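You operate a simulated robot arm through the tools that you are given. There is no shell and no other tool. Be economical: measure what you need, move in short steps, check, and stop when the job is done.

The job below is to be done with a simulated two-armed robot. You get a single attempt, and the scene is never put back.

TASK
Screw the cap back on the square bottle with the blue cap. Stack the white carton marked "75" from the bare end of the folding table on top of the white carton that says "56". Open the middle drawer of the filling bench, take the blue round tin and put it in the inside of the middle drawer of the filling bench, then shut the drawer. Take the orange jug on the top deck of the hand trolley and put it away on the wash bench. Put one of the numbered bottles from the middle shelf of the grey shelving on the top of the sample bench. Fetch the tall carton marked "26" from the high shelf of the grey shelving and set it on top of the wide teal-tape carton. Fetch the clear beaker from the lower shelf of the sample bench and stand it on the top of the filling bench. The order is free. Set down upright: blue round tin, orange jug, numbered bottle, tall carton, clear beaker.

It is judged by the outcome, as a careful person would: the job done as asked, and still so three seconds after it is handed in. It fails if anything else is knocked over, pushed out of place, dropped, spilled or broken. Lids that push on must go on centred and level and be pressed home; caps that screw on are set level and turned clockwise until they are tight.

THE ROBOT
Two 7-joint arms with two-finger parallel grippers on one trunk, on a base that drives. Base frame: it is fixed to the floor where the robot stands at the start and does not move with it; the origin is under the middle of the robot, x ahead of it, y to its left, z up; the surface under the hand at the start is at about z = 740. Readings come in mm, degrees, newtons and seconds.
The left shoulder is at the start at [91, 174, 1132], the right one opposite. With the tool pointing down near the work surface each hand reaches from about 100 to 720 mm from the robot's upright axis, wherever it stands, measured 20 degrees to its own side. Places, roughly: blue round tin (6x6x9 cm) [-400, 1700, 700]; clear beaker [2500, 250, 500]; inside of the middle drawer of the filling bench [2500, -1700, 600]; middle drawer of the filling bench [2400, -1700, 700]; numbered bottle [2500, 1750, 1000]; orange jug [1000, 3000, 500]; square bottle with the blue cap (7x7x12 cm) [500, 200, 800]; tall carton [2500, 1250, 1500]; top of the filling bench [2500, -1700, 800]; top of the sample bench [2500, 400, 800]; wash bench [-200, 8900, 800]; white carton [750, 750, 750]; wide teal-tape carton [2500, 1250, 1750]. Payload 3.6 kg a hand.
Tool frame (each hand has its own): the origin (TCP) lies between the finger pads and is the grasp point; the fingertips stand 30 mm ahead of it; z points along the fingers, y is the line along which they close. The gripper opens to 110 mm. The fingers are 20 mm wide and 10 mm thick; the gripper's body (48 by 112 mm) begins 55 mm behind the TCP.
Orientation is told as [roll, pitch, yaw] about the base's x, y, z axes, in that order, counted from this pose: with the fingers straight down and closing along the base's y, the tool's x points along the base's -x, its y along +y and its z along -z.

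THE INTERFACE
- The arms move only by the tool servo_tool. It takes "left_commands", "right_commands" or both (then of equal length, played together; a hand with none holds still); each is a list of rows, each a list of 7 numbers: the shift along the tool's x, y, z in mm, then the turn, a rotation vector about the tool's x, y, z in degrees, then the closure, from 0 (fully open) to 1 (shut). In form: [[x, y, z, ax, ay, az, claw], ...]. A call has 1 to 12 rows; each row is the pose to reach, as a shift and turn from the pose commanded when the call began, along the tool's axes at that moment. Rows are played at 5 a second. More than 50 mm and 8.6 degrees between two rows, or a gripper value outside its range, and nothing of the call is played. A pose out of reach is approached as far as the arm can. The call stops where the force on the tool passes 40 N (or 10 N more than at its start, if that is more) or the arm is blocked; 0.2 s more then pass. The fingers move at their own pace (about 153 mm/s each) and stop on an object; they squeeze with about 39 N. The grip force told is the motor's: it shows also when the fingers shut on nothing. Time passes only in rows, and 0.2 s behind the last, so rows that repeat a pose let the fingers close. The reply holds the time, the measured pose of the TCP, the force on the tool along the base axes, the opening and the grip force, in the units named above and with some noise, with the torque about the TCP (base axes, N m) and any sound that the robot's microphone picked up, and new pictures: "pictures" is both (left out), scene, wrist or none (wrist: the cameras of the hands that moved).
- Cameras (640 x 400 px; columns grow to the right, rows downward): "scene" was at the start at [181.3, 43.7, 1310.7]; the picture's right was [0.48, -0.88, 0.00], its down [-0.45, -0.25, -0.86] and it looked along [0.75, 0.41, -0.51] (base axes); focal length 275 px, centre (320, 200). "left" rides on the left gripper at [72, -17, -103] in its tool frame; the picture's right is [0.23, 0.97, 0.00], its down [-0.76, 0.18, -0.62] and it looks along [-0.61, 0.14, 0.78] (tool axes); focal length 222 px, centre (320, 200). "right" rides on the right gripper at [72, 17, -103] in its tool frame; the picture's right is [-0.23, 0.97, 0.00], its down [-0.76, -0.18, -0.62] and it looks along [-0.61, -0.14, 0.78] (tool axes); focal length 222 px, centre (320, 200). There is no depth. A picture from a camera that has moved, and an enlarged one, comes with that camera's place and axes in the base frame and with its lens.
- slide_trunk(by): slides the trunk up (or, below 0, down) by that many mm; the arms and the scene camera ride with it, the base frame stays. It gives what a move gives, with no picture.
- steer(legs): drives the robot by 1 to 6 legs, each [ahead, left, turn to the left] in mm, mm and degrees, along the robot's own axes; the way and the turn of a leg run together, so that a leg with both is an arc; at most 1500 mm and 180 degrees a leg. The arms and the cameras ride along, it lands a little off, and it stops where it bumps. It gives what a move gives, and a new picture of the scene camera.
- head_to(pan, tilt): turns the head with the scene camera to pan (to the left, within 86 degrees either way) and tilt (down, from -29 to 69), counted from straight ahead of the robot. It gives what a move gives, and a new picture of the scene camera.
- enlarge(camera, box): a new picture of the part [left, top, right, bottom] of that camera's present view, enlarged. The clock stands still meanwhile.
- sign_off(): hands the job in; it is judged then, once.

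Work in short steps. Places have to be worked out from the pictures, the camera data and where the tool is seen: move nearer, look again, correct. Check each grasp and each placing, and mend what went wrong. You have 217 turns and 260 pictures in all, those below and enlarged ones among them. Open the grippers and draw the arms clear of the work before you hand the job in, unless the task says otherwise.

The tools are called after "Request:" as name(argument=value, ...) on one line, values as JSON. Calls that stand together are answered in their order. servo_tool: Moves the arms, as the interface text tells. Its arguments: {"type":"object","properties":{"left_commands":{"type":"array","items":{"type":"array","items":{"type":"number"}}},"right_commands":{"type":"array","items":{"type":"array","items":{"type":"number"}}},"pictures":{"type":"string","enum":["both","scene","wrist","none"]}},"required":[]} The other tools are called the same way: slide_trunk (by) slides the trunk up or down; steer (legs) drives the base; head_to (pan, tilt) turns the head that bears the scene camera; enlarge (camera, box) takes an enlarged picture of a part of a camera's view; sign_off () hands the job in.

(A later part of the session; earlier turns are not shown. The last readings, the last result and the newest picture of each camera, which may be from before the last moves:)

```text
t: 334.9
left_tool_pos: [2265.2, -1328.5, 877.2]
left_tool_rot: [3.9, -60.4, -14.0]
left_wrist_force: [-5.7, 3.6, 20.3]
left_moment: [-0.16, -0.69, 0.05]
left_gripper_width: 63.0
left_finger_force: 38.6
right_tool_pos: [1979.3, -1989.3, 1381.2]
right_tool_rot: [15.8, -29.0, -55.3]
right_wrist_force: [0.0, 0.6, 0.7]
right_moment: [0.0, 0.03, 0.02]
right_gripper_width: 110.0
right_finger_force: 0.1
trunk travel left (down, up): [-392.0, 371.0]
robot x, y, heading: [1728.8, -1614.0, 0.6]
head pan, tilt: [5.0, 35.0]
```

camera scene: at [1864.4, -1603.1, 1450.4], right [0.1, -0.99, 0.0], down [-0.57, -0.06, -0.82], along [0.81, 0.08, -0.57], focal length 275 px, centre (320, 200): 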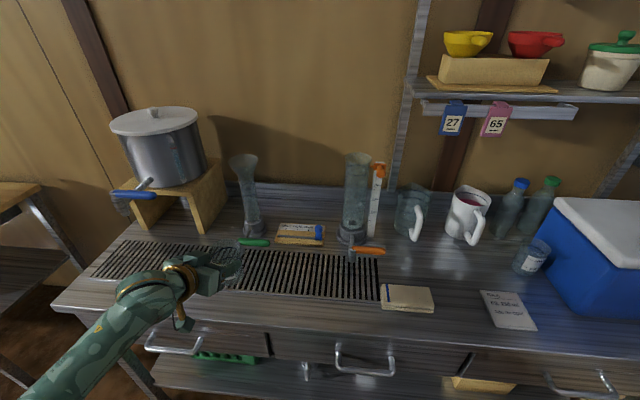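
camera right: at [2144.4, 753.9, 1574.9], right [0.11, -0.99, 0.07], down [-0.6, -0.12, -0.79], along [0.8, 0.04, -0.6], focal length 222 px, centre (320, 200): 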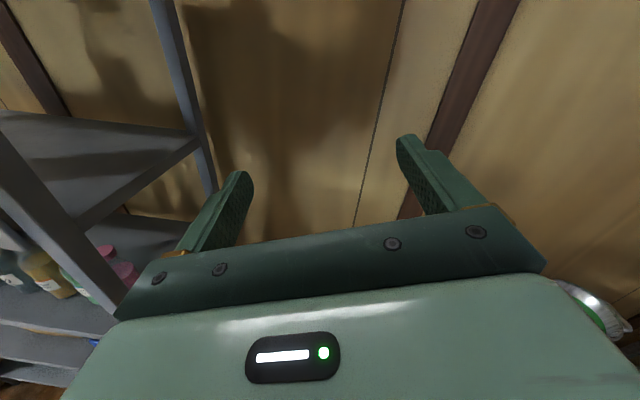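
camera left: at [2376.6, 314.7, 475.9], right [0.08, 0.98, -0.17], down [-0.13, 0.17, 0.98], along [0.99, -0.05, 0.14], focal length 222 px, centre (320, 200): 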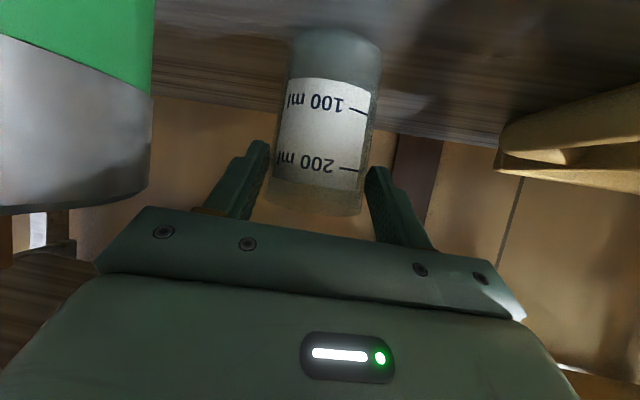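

Contact. I ease off, open fully, and withdraw along the hand's axis.

Request:
servo_tool(left_commands=[[-1.7, 0, -1, 0, 0, 0, 0.7], [-1.7, 0, -1, 0, 0, 0, 0.4], [-1.7, 0, -1, 0, 0, 0, 0], [-1.7, 0, -1, 0, 0, 0, 0], [-1.7, 0, -30, 0, 0, 0, 0], [-1.7, 0, -65, 0, 0, 0, 0], [-1.7, 0, -105, 0, 0, 0, 0]], pictures="none")

Request:
steer(legs=[[-150, 0, 0]])

Request:
enlarge(camera="scene", box=[140, 180, 460, 380])

```text
t: 336.6
left_tool_pos: [2175.3, -1314.4, 929.2]
left_tool_rot: [3.5, -60.2, -14.1]
left_wrist_force: [0.2, -0.6, 0.3]
left_moment: [0.01, 0.05, 0.02]
left_gripper_width: 110.0
left_finger_force: 0.1
right_tool_pos: [1979.5, -1988.5, 1379.0]
right_tool_rot: [15.6, -29.0, -55.2]
right_wrist_force: [0.3, 0.0, -0.7]
right_moment: [0.03, -0.02, -0.01]
right_gripper_width: 110.2
right_finger_force: 0.1
trunk travel left (down, up): [-392.0, 371.0]
robot x, y, heading: [1728.6, -1613.8, 0.8]
head pan, tilt: [5.0, 35.0]
```

```text
t: 337.9
left_tool_pos: [2024.2, -1316.4, 930.1]
left_tool_rot: [3.8, -60.3, -14.0]
left_wrist_force: [0.6, 0.0, 0.1]
left_moment: [0.01, 0.0, 0.01]
left_gripper_width: 109.8
left_finger_force: 0.1
right_tool_pos: [1830.4, -1992.1, 1379.8]
right_tool_rot: [15.7, -29.0, -55.2]
right_wrist_force: [-0.5, -0.9, 0.0]
right_moment: [0.02, -0.01, -0.01]
right_gripper_width: 110.2
right_finger_force: 0.1
trunk travel left (down, up): [-392.0, 371.0]
robot x, y, heading: [1581.0, -1615.0, 0.7]
head pan, tilt: [5.0, 35.0]
camera scene: at [1710.9, -1604.9, 1450.7], right [0.1, -0.99, 0.0], down [-0.57, -0.06, -0.82], along [0.82, 0.08, -0.57], focal length 275 px, centre (320, 200)
```

scene: 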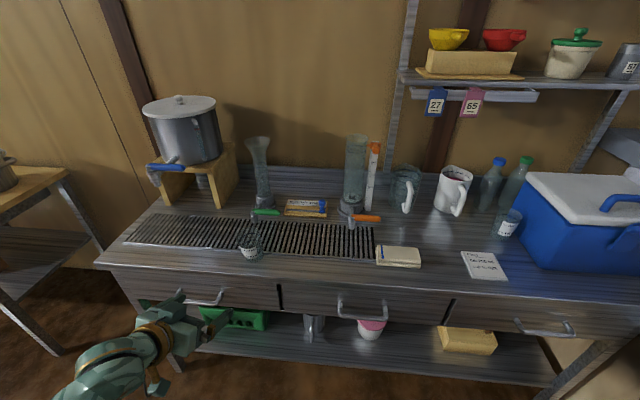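

```text
2.00 times, centred on (300, 280) of scene
camera zoom: at [1710.9, -1604.9, 1450.7], right [0.1, -0.99, 0.0], down [-0.57, -0.06, -0.82], along [0.82, 0.08, -0.57], focal length 549 px, centre (360, 40)
```

zoom: 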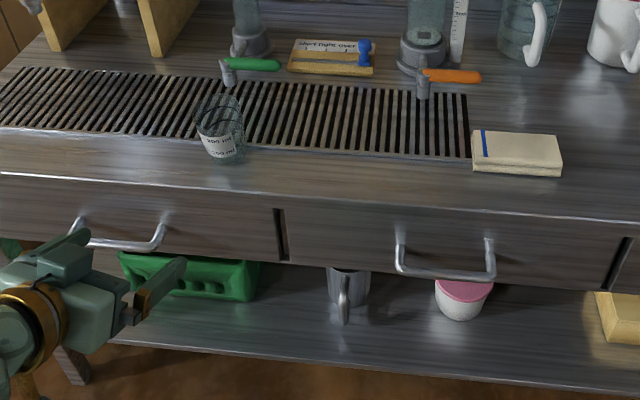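

The beaker stands upright on the bench. Now the drawer: I turn the left hand to point straight forward with the fingers closing vertically, to grip the horizontal handle bar.

Request:
servo_tool(left_commands=[[13, -13, 10, 1.28, -2.68, -7.7, 0.2], [26, -26, 21, 2.55, -5.37, -15.4, 0.3], [38, -38, 31, 3.8, -8.05, -23.1, 0.4], [51, -51, 41, 5.1, -10.7, -30.8, 0.5], [64, -64, 52, 6.4, -13.4, -38.5, 0.5], [77, -77, 62, 7.65, -16.1, -46.25, 0.5], [90, -90, 72, 8.9, -18.8, -54, 0.5], [102, -103, 83, 10.2, -21.5, -61.7, 0.5], [115, -115, 93, 11.5, -24.2, -69.4, 0.5], [128, -128, 103, 12.75, -26.8, -77.1, 0.5], [141, -141, 113, 14, -29.5, -84.8, 0.5], [153, -154, 124, 15.3, -32.2, -92.5, 0.5]], pictures="none")

```text
t: 340.5
left_tool_pos: [2031.2, -1468.1, 730.8]
left_tool_rot: [-90.4, 0.5, 90.7]
left_wrist_force: [-0.4, 0.0, 0.1]
left_moment: [0.0, -0.02, -0.01]
left_gripper_width: 55.0
left_finger_force: 0.1
right_tool_pos: [1833.8, -1992.2, 1379.6]
right_tool_rot: [15.6, -28.8, -55.2]
right_wrist_force: [0.0, 0.4, 0.2]
right_moment: [-0.02, -0.02, 0.03]
right_gripper_width: 110.0
right_finger_force: 0.2
trunk travel left (down, up): [-392.0, 371.0]
robot x, y, heading: [1580.4, -1615.0, 0.3]
head pan, tilt: [5.0, 35.0]
```

Works perfectly. I strafe so the hand faces the middle handle and look with the wrist camera.

Request:
steer(legs=[[0, -216, 0], [60, 0, 0]])

Request:
enlarge(camera="left", box=[0, 0, 640, 400])

```text
t: 342.8
left_tool_pos: [2094.8, -1679.8, 729.3]
left_tool_rot: [-90.3, 0.4, 90.8]
left_wrist_force: [1.7, 0.3, -0.5]
left_moment: [0.0, 0.01, 0.0]
left_gripper_width: 55.0
left_finger_force: 0.0
right_tool_pos: [1897.4, -2204.1, 1379.0]
right_tool_rot: [15.6, -28.9, -55.1]
right_wrist_force: [1.2, -0.5, 0.0]
right_moment: [0.01, 0.03, -0.02]
right_gripper_width: 109.9
right_finger_force: 0.0
trunk travel left (down, up): [-392.0, 371.0]
robot x, y, heading: [1645.0, -1829.2, 0.9]
head pan, tilt: [5.0, 35.0]
camera scene: at [1778.8, -1819.2, 1450.3], right [0.1, -0.99, 0.0], down [-0.57, -0.06, -0.82], along [0.81, 0.08, -0.58], focal length 275 px, centre (320, 200)
```

scene: 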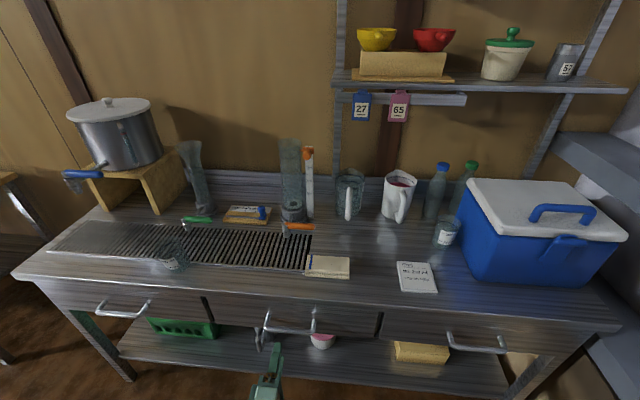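

```text
1.00 times, centred on (320, 200) of left (not enlarged: the box is as wide or as high as the picture)
camera zoom: at [1991.7, -1755.8, 745.9], right [0.01, -0.23, -0.97], down [-0.63, 0.75, -0.18], along [0.77, 0.62, -0.14], focal length 222 px, centre (320, 200)
```

zoom: 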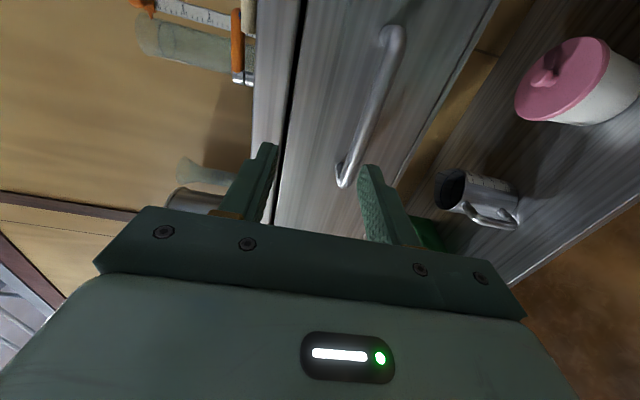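

The handle bar is at x≈2192, z≈692, y from -1758 to -1641. I align and advance onto it, then close.

Request:
servo_tool(left_commands=[[10, 18, 10, 0, 0, 0, 0.5], [18, 37, 30, 0, 0, 0, 0.5], [18, 37, 60, 0, 0, 0, 0.5], [18, 37, 84, 0, 0, 0, 0.5], [18, 37, 84, 0, 0, 0, 0.8], [18, 37, 84, 0, 0, 0, 1], [18, 37, 84, 0, 0, 0, 1]], pictures="wrist")

```text
t: 344.4
left_tool_pos: [2150.6, -1684.5, 753.0]
left_tool_rot: [-90.3, 0.3, 90.8]
left_wrist_force: [-0.3, -0.3, 0.2]
left_moment: [0.0, 0.01, -0.01]
left_gripper_width: 0.0
left_finger_force: 38.0
left hand out of reach, approached as far as the arm can: row 1, 2, 3, 4, 5, 6, 7
right_tool_pos: [1894.6, -2203.2, 1380.1]
right_tool_rot: [15.5, -29.0, -55.2]
right_wrist_force: [0.5, 0.0, -0.1]
right_moment: [-0.01, -0.02, -0.04]
right_gripper_width: 110.0
right_finger_force: 0.0
trunk travel left (down, up): [-392.0, 371.0]
robot x, y, heading: [1639.5, -1827.9, 1.0]
head pan, tilt: [5.0, 35.0]
camera left: at [2048.3, -1758.8, 769.9], right [0.01, -0.23, -0.97], down [-0.63, 0.75, -0.19], along [0.77, 0.62, -0.14], focal length 222 px, centre (320, 200)
```

left: 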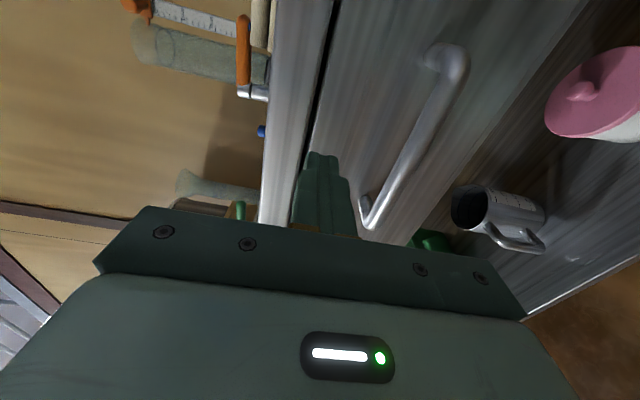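

The arm can't reach lower here, so I use the base and trunk: back off 60, open, lower the trunk 61.

Request:
steer(legs=[[-60, 0, 0]])

Request:
servo_tool(left_commands=[[0, 0, 0, 0, 0, 0, 0.5], [0, 0, 0, 0, 0, 0, 0.5]], pictures="none")

Request:
slide_trunk(by=-61)

```text
t: 345.3
left_tool_pos: [2088.9, -1685.8, 753.0]
left_tool_rot: [-90.5, 0.3, 90.8]
left_wrist_force: [-0.2, 0.2, -0.9]
left_moment: [0.01, -0.01, -0.02]
left_gripper_width: 0.0
left_finger_force: 37.9
right_tool_pos: [1833.8, -2205.0, 1381.2]
right_tool_rot: [15.7, -29.1, -55.2]
right_wrist_force: [-0.4, 0.5, -0.1]
right_moment: [-0.02, -0.04, 0.02]
right_gripper_width: 110.2
right_finger_force: 0.1
trunk travel left (down, up): [-392.0, 371.0]
robot x, y, heading: [1582.9, -1829.4, 0.6]
head pan, tilt: [5.0, 35.0]
camera scene: at [1713.7, -1819.6, 1450.9], right [0.1, -0.99, 0.0], down [-0.57, -0.06, -0.82], along [0.82, 0.08, -0.57], focal length 275 px, centre (320, 200)
```

scene: 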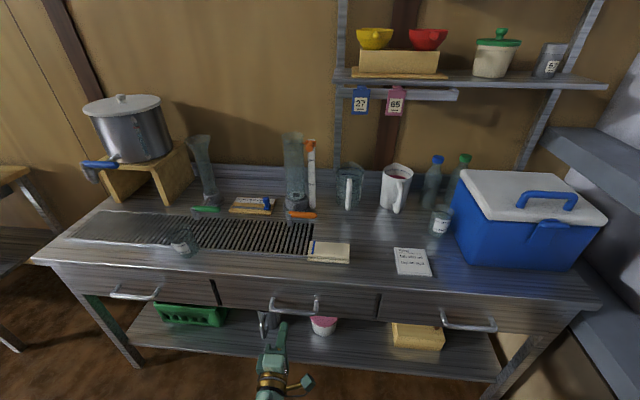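

```text
t: 345.9
left_tool_pos: [2091.8, -1684.2, 753.3]
left_tool_rot: [-90.5, 0.3, 90.7]
left_wrist_force: [-0.3, -0.1, 0.3]
left_moment: [0.02, 0.01, -0.01]
left_gripper_width: 55.1
left_finger_force: 0.0
right_tool_pos: [1835.4, -2205.0, 1379.5]
right_tool_rot: [15.7, -29.0, -55.3]
right_wrist_force: [1.2, 0.0, -0.8]
right_moment: [0.02, 0.01, -0.03]
right_gripper_width: 110.2
right_finger_force: 0.0
trunk travel left (down, up): [-392.0, 371.0]
robot x, y, heading: [1584.4, -1828.6, 0.8]
head pan, tilt: [5.0, 35.0]
```

```text
t: 346.9
left_tool_pos: [2090.2, -1686.2, 693.1]
left_tool_rot: [-90.3, 0.3, 90.8]
left_wrist_force: [-0.4, -0.3, -0.4]
left_moment: [-0.02, -0.02, 0.02]
left_gripper_width: 54.9
left_finger_force: 0.0
right_tool_pos: [1835.9, -2204.6, 1318.5]
right_tool_rot: [15.7, -29.1, -55.1]
right_wrist_force: [-0.5, -0.1, 0.5]
right_moment: [0.01, 0.0, 0.01]
right_gripper_width: 110.1
right_finger_force: 0.1
trunk travel left (down, up): [-331.0, 432.0]
robot x, y, heading: [1578.1, -1826.8, 0.7]
head pan, tilt: [5.0, 35.0]
```

Now I drive 90 mm ahead to bring the bar between the fingers and close.

Request:
steer(legs=[[90, 0, 0]])

Request:
servo_tool(left_commands=[[0, 0, 0, 0, 0, 0, 0.7], [0, 0, 0, 0, 0, 0, 1], [0, 0, 0, 0, 0, 0, 1]], pictures="wrist")

```text
t: 348.0
left_tool_pos: [2182.1, -1682.9, 691.3]
left_tool_rot: [-90.3, 0.3, 90.9]
left_wrist_force: [-1.6, 0.2, -0.5]
left_moment: [0.0, -0.05, 0.0]
left_gripper_width: 55.1
left_finger_force: 0.0
right_tool_pos: [1928.7, -2203.7, 1317.2]
right_tool_rot: [15.7, -28.9, -55.1]
right_wrist_force: [0.5, 0.4, 0.0]
right_moment: [-0.01, 0.0, 0.0]
right_gripper_width: 109.8
right_finger_force: 0.0
trunk travel left (down, up): [-331.0, 432.0]
robot x, y, heading: [1673.2, -1826.6, 0.7]
head pan, tilt: [5.0, 35.0]
camera scene: at [1828.6, -1818.0, 1388.6], right [0.1, -0.99, 0.0], down [-0.57, -0.06, -0.82], along [0.81, 0.08, -0.57], focal length 275 px, centre (320, 200)
```

scene: 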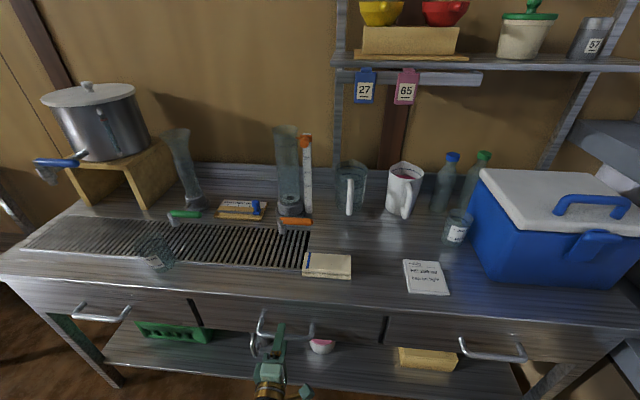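

```text
t: 348.8
left_tool_pos: [2181.0, -1683.2, 686.3]
left_tool_rot: [-89.7, 0.2, 90.7]
left_wrist_force: [-1.9, -3.9, -37.1]
left_moment: [0.2, 0.7, 0.02]
left_gripper_width: 15.7
left_finger_force: 45.4
right_tool_pos: [1928.5, -2203.5, 1318.8]
right_tool_rot: [15.5, -28.9, -55.1]
right_wrist_force: [-0.9, -0.3, -0.3]
right_moment: [0.01, 0.0, 0.01]
right_gripper_width: 110.1
right_finger_force: 0.0
trunk travel left (down, up): [-331.0, 432.0]
robot x, y, heading: [1669.6, -1828.3, 0.9]
head pan, tilt: [5.0, 35.0]
camera left: at [2077.7, -1757.8, 704.5], right [0.0, -0.23, -0.97], down [-0.63, 0.75, -0.18], along [0.77, 0.62, -0.15], focal length 222 px, centre (320, 200)
```

left: 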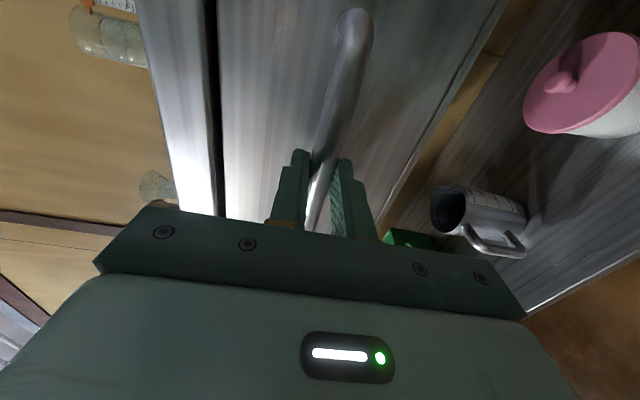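

The bar is gripped. I relieve the vertical strain a little, then pull the drawer open with the base.

Request:
servo_tool(left_commands=[[0, 4, 0, 0, 0, 0, 1], [0, 5, 0, 0, 0, 0, 1]], pictures="none")

Request:
steer(legs=[[-210, 0, 0]])

```text
t: 349.4
left_tool_pos: [2180.8, -1682.4, 687.1]
left_tool_rot: [-90.3, 0.3, 90.8]
left_wrist_force: [-11.0, -0.5, -18.3]
left_moment: [0.36, 0.43, -1.18]
left_gripper_width: 15.6
left_finger_force: 44.9
right_tool_pos: [1927.8, -2203.5, 1317.9]
right_tool_rot: [15.7, -29.0, -55.1]
right_wrist_force: [-0.1, -0.1, 0.9]
right_moment: [0.03, 0.0, 0.0]
right_gripper_width: 109.9
right_finger_force: 0.0
trunk travel left (down, up): [-331.0, 432.0]
robot x, y, heading: [1673.3, -1828.8, 0.9]
head pan, tilt: [5.0, 35.0]
```

```text
t: 351.1
left_tool_pos: [1971.1, -1683.5, 687.0]
left_tool_rot: [-90.4, 0.4, 90.9]
left_wrist_force: [1.9, 16.5, -13.7]
left_moment: [0.46, 0.17, 0.2]
left_gripper_width: 15.6
left_finger_force: 45.1
right_tool_pos: [1715.3, -2205.1, 1320.5]
right_tool_rot: [15.6, -29.1, -55.2]
right_wrist_force: [0.2, 0.2, -0.5]
right_moment: [0.0, -0.02, 0.01]
right_gripper_width: 110.2
right_finger_force: 0.0
trunk travel left (down, up): [-331.0, 432.0]
robot x, y, heading: [1460.2, -1829.1, 0.8]
head pan, tilt: [5.0, 35.0]
camera scene: at [1616.0, -1818.8, 1388.7], right [0.1, -0.99, 0.0], down [-0.57, -0.06, -0.82], along [0.81, 0.08, -0.57], focal length 275 px, centre (320, 200)
```

scene: 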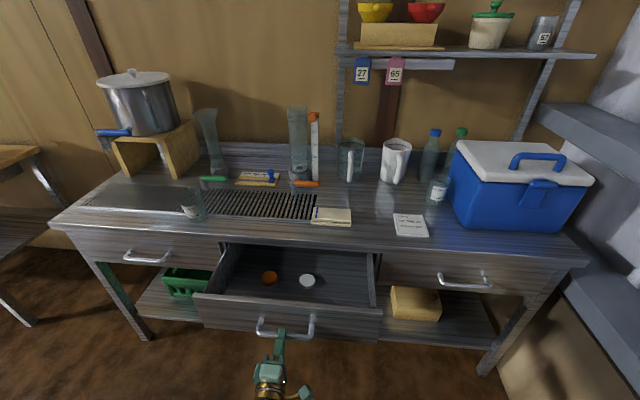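

The drawer is open about 210 mm. I release the handle and level the right hand to point down for the tin.

Request:
servo_tool(left_commands=[[0, 0, 0, 0, 0, 0, 0.6], [0, 0, 0, 0, 0, 0, 0.4], [0, 0, 0, 0, 0, 0, 0.4], [0, 0, -20, 0, 0, 0, 0.4], [0, 0, -40, 0, 0, 0, 0.4], [0, 0, -60, 0, 0, 0, 0.4], [0, 0, -60, 0, 0, 0, 0.4]], right_commands=[[15, 25, 27, 3.7, 7.2, 0.8, 0], [31, 50, 55, 7.4, 14.4, 1.6, 0], [46, 76, 83, 11.1, 21.6, 2.4, 0], [62, 101, 110, 14.9, 28.9, 3.1, 0], [77, 126, 138, 14.9, 28.9, 3.1, 0], [93, 152, 166, 14.9, 28.9, 3.1, 0], [93, 152, 166, 14.9, 28.9, 3.1, 0]], pictures="none")

Request:
steer(legs=[[-60, 0, 0]])

Request:
slide_trunk(by=300)

```text
t: 352.7
left_tool_pos: [1909.0, -1687.2, 685.9]
left_tool_rot: [-90.3, 0.2, 91.0]
left_wrist_force: [0.0, 0.0, 0.4]
left_moment: [-0.04, 0.01, 0.01]
left_gripper_width: 66.2
left_finger_force: 0.1
right_tool_pos: [1858.4, -2078.8, 1168.1]
right_tool_rot: [0.2, 0.1, -54.4]
right_wrist_force: [0.3, 0.3, -0.6]
right_moment: [0.04, -0.02, 0.0]
right_gripper_width: 110.1
right_finger_force: 0.1
trunk travel left (down, up): [-331.0, 432.0]
robot x, y, heading: [1462.2, -1829.4, 0.8]
head pan, tilt: [5.0, 35.0]
```

```text
t: 353.6
left_tool_pos: [1849.0, -1686.8, 687.0]
left_tool_rot: [-90.6, 0.3, 91.0]
left_wrist_force: [-0.5, -0.3, 0.0]
left_moment: [0.01, 0.03, 0.02]
left_gripper_width: 65.8
left_finger_force: 0.1
right_tool_pos: [1796.7, -2078.0, 1170.1]
right_tool_rot: [0.3, -0.1, -54.2]
right_wrist_force: [0.3, 0.0, 0.5]
right_moment: [-0.03, -0.04, -0.02]
right_gripper_width: 110.1
right_finger_force: 0.1
trunk travel left (down, up): [-331.0, 432.0]
robot x, y, heading: [1397.8, -1830.3, 0.8]
head pan, tilt: [5.0, 35.0]
camera scene: at [1553.0, -1821.5, 1389.1], right [0.1, -0.99, 0.0], down [-0.57, -0.06, -0.82], along [0.82, 0.08, -0.57], focal length 275 px, centre (320, 200)
```

scene: 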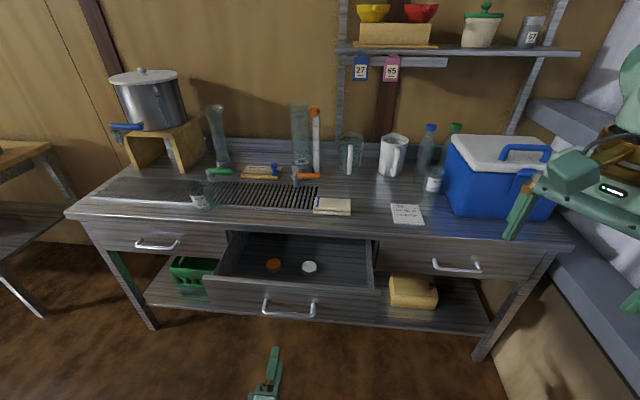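

```text
t: 356.6
left_tool_pos: [1849.6, -1686.9, 986.6]
left_tool_rot: [-90.4, 0.4, 91.0]
left_wrist_force: [-0.6, 0.0, 0.8]
left_moment: [0.01, 0.02, 0.01]
left_gripper_width: 66.1
left_finger_force: 0.1
right_tool_pos: [1798.7, -2079.3, 1468.4]
right_tool_rot: [0.2, 0.0, -54.2]
right_wrist_force: [0.3, 0.1, 0.2]
right_moment: [0.01, 0.01, -0.02]
right_gripper_width: 109.9
right_finger_force: 0.1
trunk travel left (down, up): [-631.0, 132.0]
robot x, y, heading: [1401.5, -1833.1, 0.9]
head pan, tilt: [5.0, 35.0]
```

I drive back round to the tin's table, ending up facing -x beside it.

Request:
steer(legs=[[230, 0, -0.9], [0, 1500, 0], [0, 1500, 0], [0, 470, 0], [0, 0, 180], [1250, 0, 0]])

Request:
head_to(pan=0, tilt=40)

```text
t: 388.1
left_tool_pos: [-103.6, 1466.9, 987.1]
left_tool_rot: [-90.4, 0.3, -89.1]
left_wrist_force: [-0.4, 0.0, 0.0]
left_moment: [-0.03, 0.02, 0.02]
left_gripper_width: 66.0
left_finger_force: 0.0
right_tool_pos: [-52.4, 1858.0, 1468.7]
right_tool_rot: [0.1, 0.0, 125.7]
right_wrist_force: [-0.5, -0.1, 0.3]
right_moment: [-0.02, 0.0, -0.02]
right_gripper_width: 109.9
right_finger_force: 0.0
trunk travel left (down, up): [-631.0, 132.0]
robot x, y, heading: [346.7, 1611.3, -179.3]
head pan, tilt: [5.0, 35.0]
camera scene: at [245.0, 1601.5, 1690.8], right [-0.1, 1.0, 0.0], down [0.57, 0.06, -0.82], along [-0.81, -0.08, -0.57], focal length 275 px, centre (320, 200)
```

scene: 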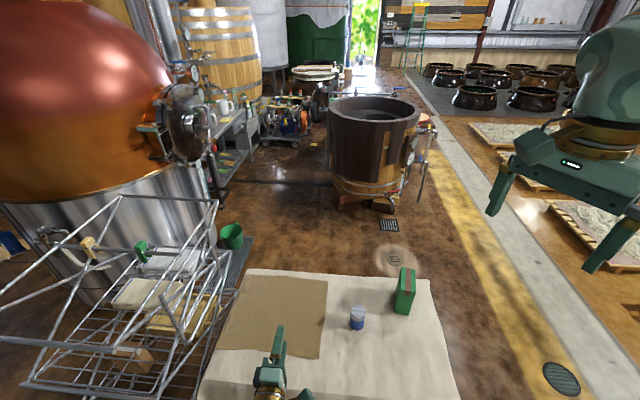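

```text
t: 388.8
left_tool_pos: [-105.1, 1466.3, 986.8]
left_tool_rot: [-90.4, 0.5, -89.1]
left_wrist_force: [0.4, 0.4, -0.6]
left_moment: [-0.03, -0.03, 0.02]
left_gripper_width: 66.2
left_finger_force: 0.2
right_tool_pos: [-52.5, 1857.6, 1468.6]
right_tool_rot: [0.2, 0.0, 125.7]
right_wrist_force: [1.2, 0.2, 0.0]
right_moment: [0.0, -0.02, -0.02]
right_gripper_width: 109.7
right_finger_force: 0.1
trunk travel left (down, up): [-631.0, 132.0]
robot x, y, heading: [347.5, 1610.1, -179.5]
head pan, tilt: [0.0, 40.0]
camera scene: at [247.3, 1609.2, 1683.3], right [-0.01, 1.0, 0.0], down [0.64, 0.01, -0.77], along [-0.77, -0.01, -0.64], focal length 275 px, centre (320, 200)
```

scene: 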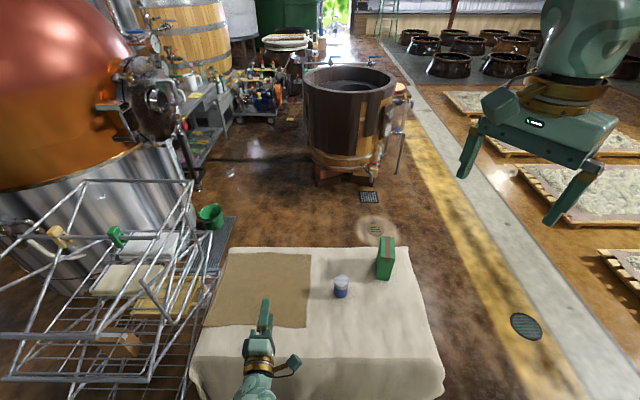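

The tin stands at about (-400, 1690), with the table at z≈628 and its edge at x≈-145. I bring the right hand toward the middle and raise and retract the left.

Request:
servo_tool(right_commands=[[16, 29, 0, 0, 0, 0, 0], [32, 58, 0, 0, 0, 0, 0], [49, 86, 0, 0, 0, 0, 0], [65, 115, 0, 0, 0, 0, 0], [81, 144, 0, 0, 0, 0, 0], [81, 144, 40, 0, 0, 0, 0], [81, 144, 80, 0, 0, 0, 0]], left_commands=[[-10, -35, -20, 0, 0, 0, 0.4], [-20, -70, -40, 0, 0, 0, 0.4], [-30, -105, -60, 0, 0, 0, 0.4], [-40, -140, -80, 0, 0, 0, 0.4], [-50, -175, -100, 0, 0, 0, 0.4], [-60, -210, -120, 0, 0, 0, 0.4], [-70, -245, -140, 0, 0, 0, 0.4]], pictures="none")

Request:
slide_trunk(by=-400)

```text
t: 390.4
left_tool_pos: [38.9, 1396.7, 1230.6]
left_tool_rot: [-90.5, 0.3, -89.1]
left_wrist_force: [-0.6, -0.6, 0.3]
left_moment: [0.03, 0.04, -0.01]
left_gripper_width: 66.2
left_finger_force: 0.0
right_tool_pos: [-93.8, 1752.9, 1397.1]
right_tool_rot: [0.3, 0.1, 125.7]
right_wrist_force: [0.4, 0.0, -0.7]
right_moment: [-0.02, -0.01, 0.02]
right_gripper_width: 109.9
right_finger_force: 0.1
right hand out of reach, approached as far as the arm can: row 4, 5, 6, 7
trunk travel left (down, up): [-631.0, 132.0]
robot x, y, heading: [346.6, 1608.3, -179.4]
head pan, tilt: [0.0, 40.0]
```

```text
t: 394.2
left_tool_pos: [39.1, 1397.7, 831.1]
left_tool_rot: [-90.4, 0.3, -89.1]
left_wrist_force: [0.8, -0.1, -0.7]
left_moment: [-0.01, 0.01, -0.03]
left_gripper_width: 66.1
left_finger_force: 0.0
right_tool_pos: [-94.0, 1751.2, 995.8]
right_tool_rot: [0.1, -0.2, 125.7]
right_wrist_force: [0.0, 0.3, -0.6]
right_moment: [0.02, 0.0, -0.04]
right_gripper_width: 110.2
right_finger_force: 0.1
trunk travel left (down, up): [-231.0, 532.0]
robot x, y, heading: [347.8, 1608.7, -179.1]
head pan, tilt: [0.0, 40.0]
```

Request:
steer(legs=[[0, 61, 0], [195, 0, 0]])

Request:
servo_tool(right_commands=[[-18, 24, 30, 0, 0, 0, 0], [-36, 49, 60, 0, 0, 0, 0], [-54, 73, 90, 0, 0, 0, 0], [-65, 90, 130, 0, 0, 0, 0], [-65, 90, 130, 0, 0, 0, 0]], pictures="wrist")

```text
t: 396.4
left_tool_pos: [-127.7, 1334.5, 832.3]
left_tool_rot: [-90.6, 0.3, -89.2]
left_wrist_force: [0.4, -0.7, -0.3]
left_moment: [-0.01, -0.03, 0.03]
left_gripper_width: 65.9
left_finger_force: 0.0
right_tool_pos: [-261.6, 1689.1, 994.7]
right_tool_rot: [0.2, 0.0, 125.4]
right_wrist_force: [0.7, -0.3, 0.0]
right_moment: [-0.01, 0.01, 0.0]
right_gripper_width: 110.3
right_finger_force: 0.0
trunk travel left (down, up): [-231.0, 532.0]
robot x, y, heading: [179.6, 1545.1, -179.5]
head pan, tilt: [0.0, 40.0]
stopped in leg 2: the robot was blocked; the commanded pose is now the measured one
camera scene: at [-16.7, 1544.8, 1279.1], right [-0.01, 1.0, 0.0], down [0.64, 0.01, -0.77], along [-0.77, -0.01, -0.64], focal length 275 px, centre (320, 200)
```

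scene: 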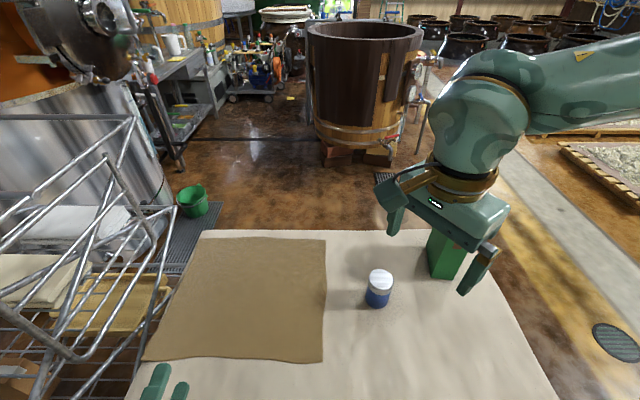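

```text
t: 397.6
left_tool_pos: [-129.7, 1333.0, 830.7]
left_tool_rot: [-90.5, 0.2, -89.1]
left_wrist_force: [-0.2, 0.1, -0.7]
left_moment: [0.02, 0.01, 0.0]
left_gripper_width: 66.2
left_finger_force: 0.1
right_tool_pos: [-358.3, 1711.8, 872.3]
right_tool_rot: [0.1, 0.0, 125.5]
right_wrist_force: [1.2, -0.4, 0.0]
right_moment: [-0.03, -0.02, 0.01]
right_gripper_width: 110.0
right_finger_force: 0.2
right hand out of reach, approached as far as the arm can: row 3, 4, 5
trunk travel left (down, up): [-231.0, 532.0]
robot x, y, heading: [176.3, 1548.0, -179.4]
head pan, tilt: [0.0, 40.0]
camera right: at [-328.9, 1641.4, 976.2], right [-0.92, -0.38, 0.0], down [-0.3, 0.72, 0.62], along [-0.24, 0.57, -0.78], focal length 222 px, centre (320, 200)
```

right: 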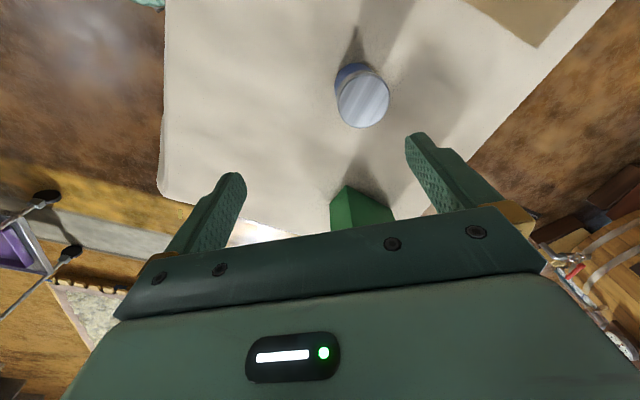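

The tin is at (-400, 1683), with its top at about 718. I move the hand over it and down to z≈760 first.

Request:
servo_tool(right_commands=[[0, 20, 30, 0, 0, 0, 0.1], [-1, 40, 60, 0, 0, 0, 0.1], [-1, 51, 90, 0, 0, 0, 0.1], [-1, 51, 105, 0, 0, 0, 0.1], [-1, 51, 105, 0, 0, 0, 0.1]], pictures="wrist")

```text
t: 398.8
left_tool_pos: [-128.8, 1334.7, 831.4]
left_tool_rot: [-90.5, 0.4, -89.1]
left_wrist_force: [-0.7, -0.2, -0.5]
left_moment: [-0.01, 0.01, -0.02]
left_gripper_width: 65.7
left_finger_force: 0.0
right_tool_pos: [-354.8, 1739.8, 817.7]
right_tool_rot: [0.1, 0.1, 125.5]
right_wrist_force: [-0.2, -0.6, -0.1]
right_moment: [0.02, 0.01, -0.01]
right_gripper_width: 99.0
right_finger_force: 0.1
right hand out of reach, approached as far as the arm can: row 1, 2, 3, 4, 5
trunk travel left (down, up): [-231.0, 532.0]
robot x, y, heading: [174.8, 1549.9, -179.3]
head pan, tilt: [0.0, 40.0]
camera right: at [-325.5, 1669.2, 921.5], right [-0.92, -0.38, 0.0], down [-0.3, 0.72, 0.62], along [-0.24, 0.57, -0.78], focal length 222 px, centre (320, 200)
```

right: 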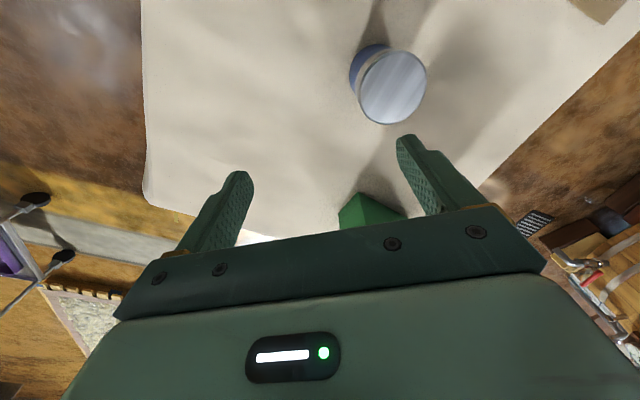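

I am at the reach limit. I raise both hands and lower the trunk for better reach.

Request:
servo_tool(right_commands=[[0, 0, -40, 0, 0, 0, 0.1], [0, 0, -80, 0, 0, 0, 0.1], [0, 0, -120, 0, 0, 0, 0.1], [0, 0, -150, 0, 0, 0, 0.1], [0, 0, -150, 0, 0, 0, 0.1]], left_commands=[[0, -45, -15, 0, 0, 0, 0.4], [0, -90, -30, 0, 0, 0, 0.4], [0, -135, -45, 0, 0, 0, 0.4], [0, -180, -60, 0, 0, 0, 0.4], [0, -220, -70, 0, 0, 0, 0.4]], pictures="none")

Request:
slide_trunk(by=-180)

```text
t: 399.5
left_tool_pos: [-93.1, 1338.6, 878.1]
left_tool_rot: [-91.2, -0.2, -88.2]
left_wrist_force: [-6.1, -16.5, -6.9]
left_moment: [-0.14, 0.59, -1.34]
left_gripper_width: 66.0
left_finger_force: 0.1
left hand out of reach, approached as far as the arm can: row 2, 3
right_tool_pos: [-355.0, 1739.7, 918.1]
right_tool_rot: [0.2, 0.0, 125.6]
right_wrist_force: [0.1, -0.1, 0.6]
right_moment: [0.02, -0.01, 0.0]
right_gripper_width: 99.1
right_finger_force: 0.1
trunk travel left (down, up): [-231.0, 532.0]
robot x, y, heading: [169.4, 1545.8, -179.7]
head pan, tilt: [0.0, 40.0]
stopped in row 3 (left hand): the force on the tool passed its limit at 150 N (the readings are from after the stop); the commanded pose is now the measured one
```

```text
t: 400.0
left_tool_pos: [-95.8, 1336.8, 870.3]
left_tool_rot: [-91.2, -0.4, -88.0]
left_wrist_force: [-7.3, -5.3, -5.5]
left_moment: [-0.3, 0.32, 0.1]
left_gripper_width: 65.9
left_finger_force: 0.1
right_tool_pos: [-356.2, 1738.6, 907.6]
right_tool_rot: [0.0, 0.1, 125.5]
right_wrist_force: [0.3, -0.2, -0.8]
right_moment: [0.0, 0.0, -0.01]
right_gripper_width: 98.8
right_finger_force: 0.1
trunk travel left (down, up): [-223.0, 540.0]
robot x, y, heading: [177.0, 1545.3, -179.4]
head pan, tilt: [0.0, 40.0]
stopped: the force on the tool passed its limit at 52 N (the readings are from after the stop); the commanded pose is now the measured one
```

The left hand touched something. I look to the left before moving on.

Request:
head_to(pan=40, tilt=50)

```text
t: 401.0
left_tool_pos: [-95.3, 1337.2, 870.5]
left_tool_rot: [-91.2, -0.5, -88.1]
left_wrist_force: [-14.8, -12.9, -9.7]
left_moment: [-0.5, 0.59, -0.11]
left_gripper_width: 66.3
left_finger_force: 0.0
right_tool_pos: [-355.5, 1738.0, 909.9]
right_tool_rot: [0.0, 0.1, 125.5]
right_wrist_force: [0.4, -0.1, -0.1]
right_moment: [0.01, 0.0, -0.02]
right_gripper_width: 98.7
right_finger_force: 0.0
trunk travel left (down, up): [-223.0, 540.0]
robot x, y, heading: [175.3, 1548.0, -179.6]
head pan, tilt: [40.0, 50.0]
camera scene: at [3.5, 1495.6, 1256.0], right [-0.65, 0.76, 0.0], down [0.58, 0.5, -0.64], along [-0.49, -0.42, -0.77], focal length 275 px, centre (320, 200)
```

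scene: 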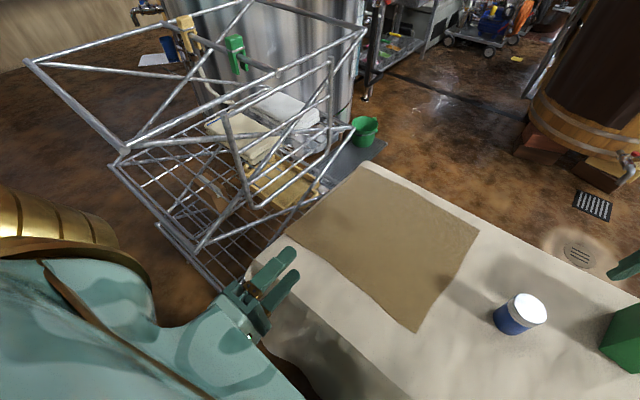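

The left hand is only jammed against my own arm. I move it forward, outward and up.

Request:
servo_tool(left_commands=[[-15, 0, 20, 0, 0, 0, 0.4], [-35, -15, 45, 0, 0, 0, 0.4], [-60, -40, 70, 0, 0, 0, 0.4], [-80, -70, 90, 0, 0, 0, 0.4], [-100, -105, 100, 0, 0, 0, 0.4], [-110, -140, 100, 0, 0, 0, 0.4], [-110, -170, 100, 0, 0, 0, 0.4]], pictures="none")

```text
t: 402.6
left_tool_pos: [-254.4, 1154.9, 974.0]
left_tool_rot: [-91.1, -0.4, -88.2]
left_wrist_force: [0.1, -0.5, 0.8]
left_moment: [0.01, 0.0, 0.0]
left_gripper_width: 66.1
left_finger_force: 0.0
left hand out of reach, approached as far as the arm can: row 2, 3, 4, 5, 6, 7
right_tool_pos: [-356.4, 1737.4, 908.7]
right_tool_rot: [-0.1, 0.1, 125.4]
right_wrist_force: [-0.3, 0.3, 0.9]
right_moment: [0.03, -0.03, -0.02]
right_gripper_width: 99.1
right_finger_force: 0.1
trunk travel left (down, up): [-223.0, 540.0]
robot x, y, heading: [180.5, 1547.8, -179.5]
head pan, tilt: [40.0, 50.0]
```

Rather than strain the reach, I go round to the table's +y side, where the tin is closer to the edge.

Request:
steer(legs=[[-180, 0, 0], [0, -760, 0], [760, 0, 0], [0, 0, 90]])

Request:
head_to(pan=-5, tilt=50)

```text
t: 415.4
left_tool_pos: [-19.5, 1864.1, 973.7]
left_tool_rot: [-91.3, -0.4, 2.1]
left_wrist_force: [0.6, 0.4, 0.0]
left_moment: [-0.01, 0.01, 0.02]
left_gripper_width: 66.1
left_finger_force: 0.1
right_tool_pos: [-602.0, 1757.8, 908.7]
right_tool_rot: [-0.2, 0.1, -144.3]
right_wrist_force: [-0.2, 0.1, 0.1]
right_moment: [0.0, 0.0, 0.01]
right_gripper_width: 99.2
right_finger_force: 0.0
trunk travel left (down, up): [-223.0, 540.0]
robot x, y, heading: [-413.4, 2291.8, -89.0]
head pan, tilt: [40.0, 50.0]
camera scene: at [-361.2, 2119.1, 1255.9], right [-0.76, -0.66, 0.0], down [-0.5, 0.58, -0.64], along [0.42, -0.49, -0.77], focal length 275 px, centre (320, 200)
```

scene: 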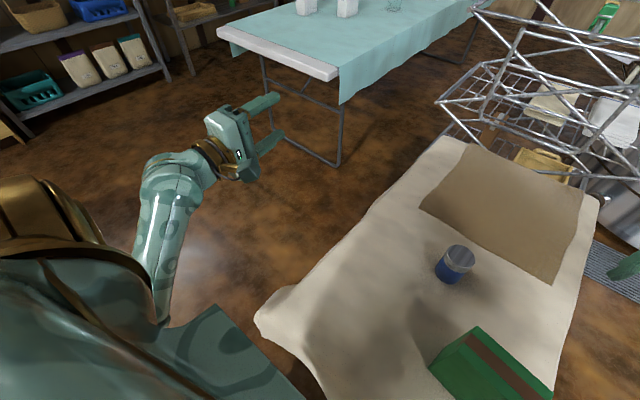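

```text
t: 416.5
left_tool_pos: [-20.2, 1863.5, 974.1]
left_tool_rot: [-91.2, -0.4, 2.1]
left_wrist_force: [-0.9, 0.5, -0.3]
left_moment: [-0.01, -0.02, 0.02]
left_gripper_width: 66.0
left_finger_force: 0.1
right_tool_pos: [-602.4, 1758.6, 910.8]
right_tool_rot: [0.0, 0.1, -144.2]
right_wrist_force: [-0.3, 0.5, -0.4]
right_moment: [-0.01, 0.0, 0.02]
right_gripper_width: 99.0
right_finger_force: 0.0
trunk travel left (down, up): [-223.0, 540.0]
robot x, y, heading: [-414.4, 2289.2, -89.2]
head pan, tilt: [-5.0, 50.0]
camera scene: at [-417.1, 2100.5, 1255.9], right [-1.0, 0.07, 0.0], down [0.05, 0.76, -0.64], along [-0.05, -0.64, -0.77], focal length 275 px, centre (320, 200)
```

scene: 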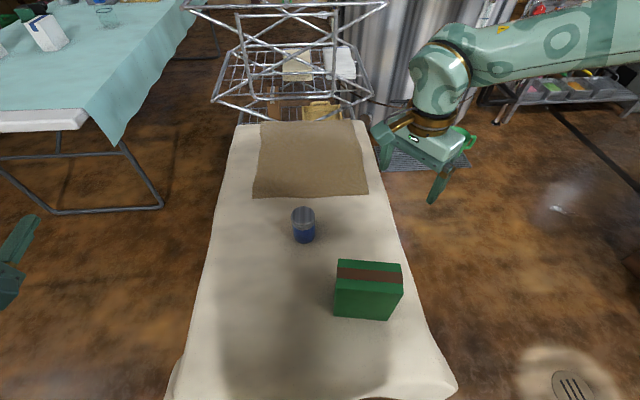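

The tin is at about (-405, 1690). I square the right hand's yaw, which gives more reach, and strafe so the tin lies ahead of the right arm.

Request:
servo_tool(right_commands=[[0, 0, 0, 0, 0, -8, 0.1], [0, 0, 0, 0, 0, -16, 0.1], [0, 0, 0, 0, 0, -24, 0.1], [0, 0, 0, 0, 0, -32, 0.1], [0, 0, 0, 0, 0, -40, 0.1], [0, 0, 0, 0, 0, -48, 0.1], [0, 0, 0, 0, 0, -54, 0.1]], pictures="none")

Request:
steer(legs=[[0, 197, 0]])

Request:
servo_tool(right_commands=[[-25, 0, 40, 0, 0, 0, 0.1], [-50, 0, 80, 0, 0, 0, 0.1], [-68, 0, 115, 0, 0, 0, 0.1], [-68, 0, 115, 0, 0, 0, 0.1]], pictures="wrist")

```text
t: 418.1
left_tool_pos: [-18.8, 1862.8, 974.2]
left_tool_rot: [-91.2, -0.4, 2.1]
left_wrist_force: [1.1, -0.4, -0.4]
left_moment: [-0.01, 0.01, 0.03]
left_gripper_width: 65.7
left_finger_force: 0.0
right_tool_pos: [-602.2, 1757.7, 908.3]
right_tool_rot: [0.1, 0.1, -90.0]
right_wrist_force: [0.4, 0.6, -0.3]
right_moment: [0.04, -0.03, -0.01]
right_gripper_width: 99.0
right_finger_force: 0.2
trunk travel left (down, up): [-223.0, 540.0]
robot x, y, heading: [-409.0, 2292.9, -88.8]
head pan, tilt: [-5.0, 50.0]
```

```text
t: 419.7
left_tool_pos: [179.5, 1867.9, 973.5]
left_tool_rot: [-91.1, -0.4, 2.2]
left_wrist_force: [0.5, 0.5, 0.3]
left_moment: [-0.02, 0.03, -0.01]
left_gripper_width: 65.9
left_finger_force: 0.2
right_tool_pos: [-403.0, 1761.1, 908.7]
right_tool_rot: [-0.1, 0.1, -90.0]
right_wrist_force: [0.0, -0.5, -0.3]
right_moment: [-0.05, 0.0, -0.01]
right_gripper_width: 99.3
right_finger_force: 0.0
trunk travel left (down, up): [-223.0, 540.0]
robot x, y, heading: [-218.6, 2298.5, -89.1]
head pan, tilt: [-5.0, 50.0]
camera scene: at [-217.5, 2103.9, 1255.9], right [-1.0, 0.07, 0.0], down [0.05, 0.76, -0.64], along [-0.04, -0.64, -0.77], focal length 275 px, centre (320, 200)
```

scene: 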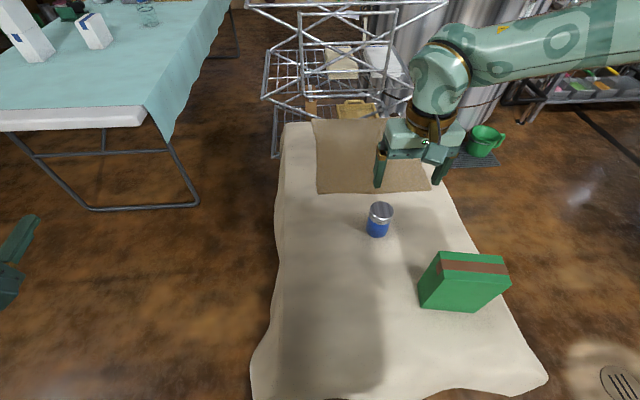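

```text
t: 420.7
left_tool_pos: [178.8, 1869.3, 973.3]
left_tool_rot: [-91.2, -0.4, 2.3]
left_wrist_force: [-0.1, -0.7, 0.3]
left_moment: [-0.03, 0.01, -0.02]
left_gripper_width: 65.9
left_finger_force: 0.1
right_tool_pos: [-430.1, 1724.4, 814.5]
right_tool_rot: [0.1, 0.0, -90.2]
right_wrist_force: [-0.2, -0.1, -0.4]
right_moment: [-0.01, -0.02, 0.02]
right_gripper_width: 99.0
right_finger_force: 0.1
right hand out of reach, approached as far as the arm can: row 2, 3, 4
trunk travel left (down, up): [-223.0, 540.0]
robot x, y, heading: [-212.6, 2291.3, -89.1]
head pan, tilt: [-5.0, 50.0]
camera right: at [-412.8, 1795.8, 918.6], right [0.97, -0.23, 0.0], down [-0.18, -0.76, 0.62], along [-0.14, -0.61, -0.78], focal length 222 px, centre (320, 200)
```

right: 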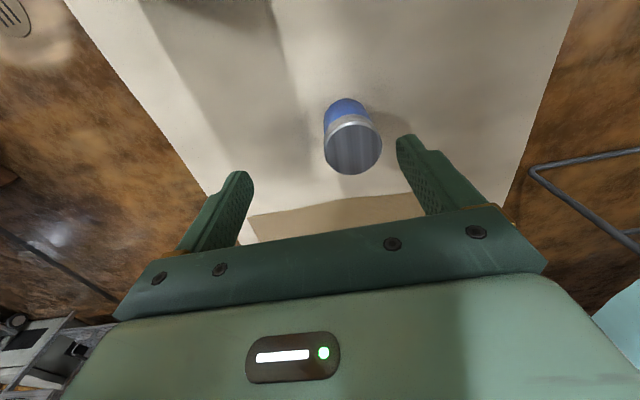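

Still short of reach at this trunk height. I raise the hand, lower the trunk 190 mm, and come down from there.

Request:
servo_tool(right_commands=[[0, 0, -40, 0, 0, 0, 0.1], [0, 10, -80, 0, 0, 0, 0.1], [0, 20, -120, 0, 0, 0, 0.1], [0, 28, -150, 0, 0, 0, 0.1]], pictures="none")

Request:
slide_trunk(by=-190)

Request:
enlarge(camera="right", box=[0, 0, 640, 400])

```text
t: 421.7
left_tool_pos: [179.2, 1868.1, 973.8]
left_tool_rot: [-91.2, -0.4, 2.2]
left_wrist_force: [0.1, -0.5, 0.2]
left_moment: [-0.03, 0.02, -0.02]
left_gripper_width: 66.0
left_finger_force: 0.1
right_tool_pos: [-402.5, 1724.9, 967.6]
right_tool_rot: [-0.1, 0.1, -90.1]
right_wrist_force: [-0.1, -1.0, -0.3]
right_moment: [-0.01, 0.01, -0.03]
right_gripper_width: 99.1
right_finger_force: 0.0
trunk travel left (down, up): [-223.0, 540.0]
robot x, y, heading: [-216.2, 2296.3, -89.0]
head pan, tilt: [-5.0, 50.0]
```

```text
t: 423.7
left_tool_pos: [179.9, 1829.0, 698.2]
left_tool_rot: [-76.6, -0.7, 2.0]
left_wrist_force: [0.0, -0.2, 0.4]
left_moment: [-0.02, -0.01, -0.03]
left_gripper_width: 65.7
left_finger_force: 0.0
right_tool_pos: [-402.9, 1725.0, 776.2]
right_tool_rot: [0.1, 0.0, -90.1]
right_wrist_force: [-0.1, -0.5, 0.5]
right_moment: [0.03, -0.03, 0.03]
right_gripper_width: 99.1
right_finger_force: 0.0
trunk travel left (down, up): [-33.0, 730.0]
robot x, y, heading: [-216.1, 2297.8, -88.7]
head pan, tilt: [-5.0, 50.0]
```

```text
1.00 times, centred on (320, 200) of right (not enlarged: the box is as wide or as high as the picture)
camera zoom: at [-384.7, 1795.7, 879.3], right [0.97, -0.23, 0.0], down [-0.18, -0.76, 0.62], along [-0.14, -0.61, -0.78], focal length 222 px, centre (320, 200)
```

zoom: 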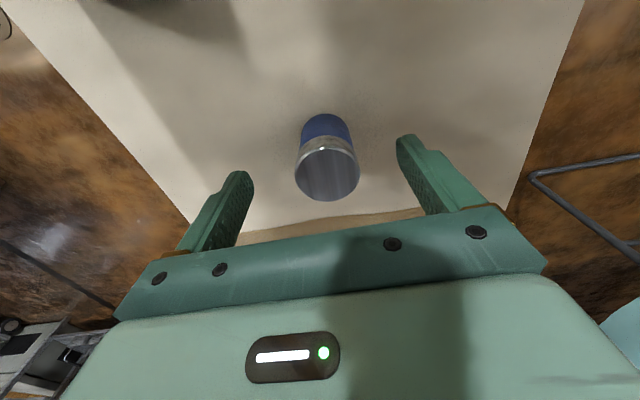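

The tin's top is at (-401, 1697). I centre over it, descend to z≈692, and grip.

Request:
servo_tool(right_commands=[[-14, 1, 0, 0, 0, 0, 0.1], [-28, 2, 0, 0, 0, 0, 0.1], [-28, 2, 30, 0, 0, 0, 0.1], [-28, 2, 60, 0, 0, 0, 0.1], [-28, 2, 84, 0, 0, 0, 0.1], [-28, 2, 84, 0, 0, 0, 0.1], [-28, 2, 84, 0, 0, 0, 0.4], [-28, 2, 84, 0, 0, 0, 0.7], [-28, 2, 84, 0, 0, 0, 0.7]], pictures="none")

```text
t: 425.7
left_tool_pos: [181.1, 1827.1, 698.1]
left_tool_rot: [-76.5, -0.7, 2.0]
left_wrist_force: [0.0, -0.3, 0.3]
left_moment: [-0.01, 0.03, 0.01]
left_gripper_width: 66.1
left_finger_force: 0.1
right_tool_pos: [-400.1, 1696.4, 690.8]
right_tool_rot: [0.0, 0.1, -90.2]
right_wrist_force: [0.8, -0.8, -0.4]
right_moment: [-0.03, 0.01, 0.03]
right_gripper_width: 58.8
right_finger_force: 39.0
trunk travel left (down, up): [-33.0, 730.0]
robot x, y, heading: [-210.1, 2294.5, -88.9]
head pan, tilt: [-5.0, 50.0]
```

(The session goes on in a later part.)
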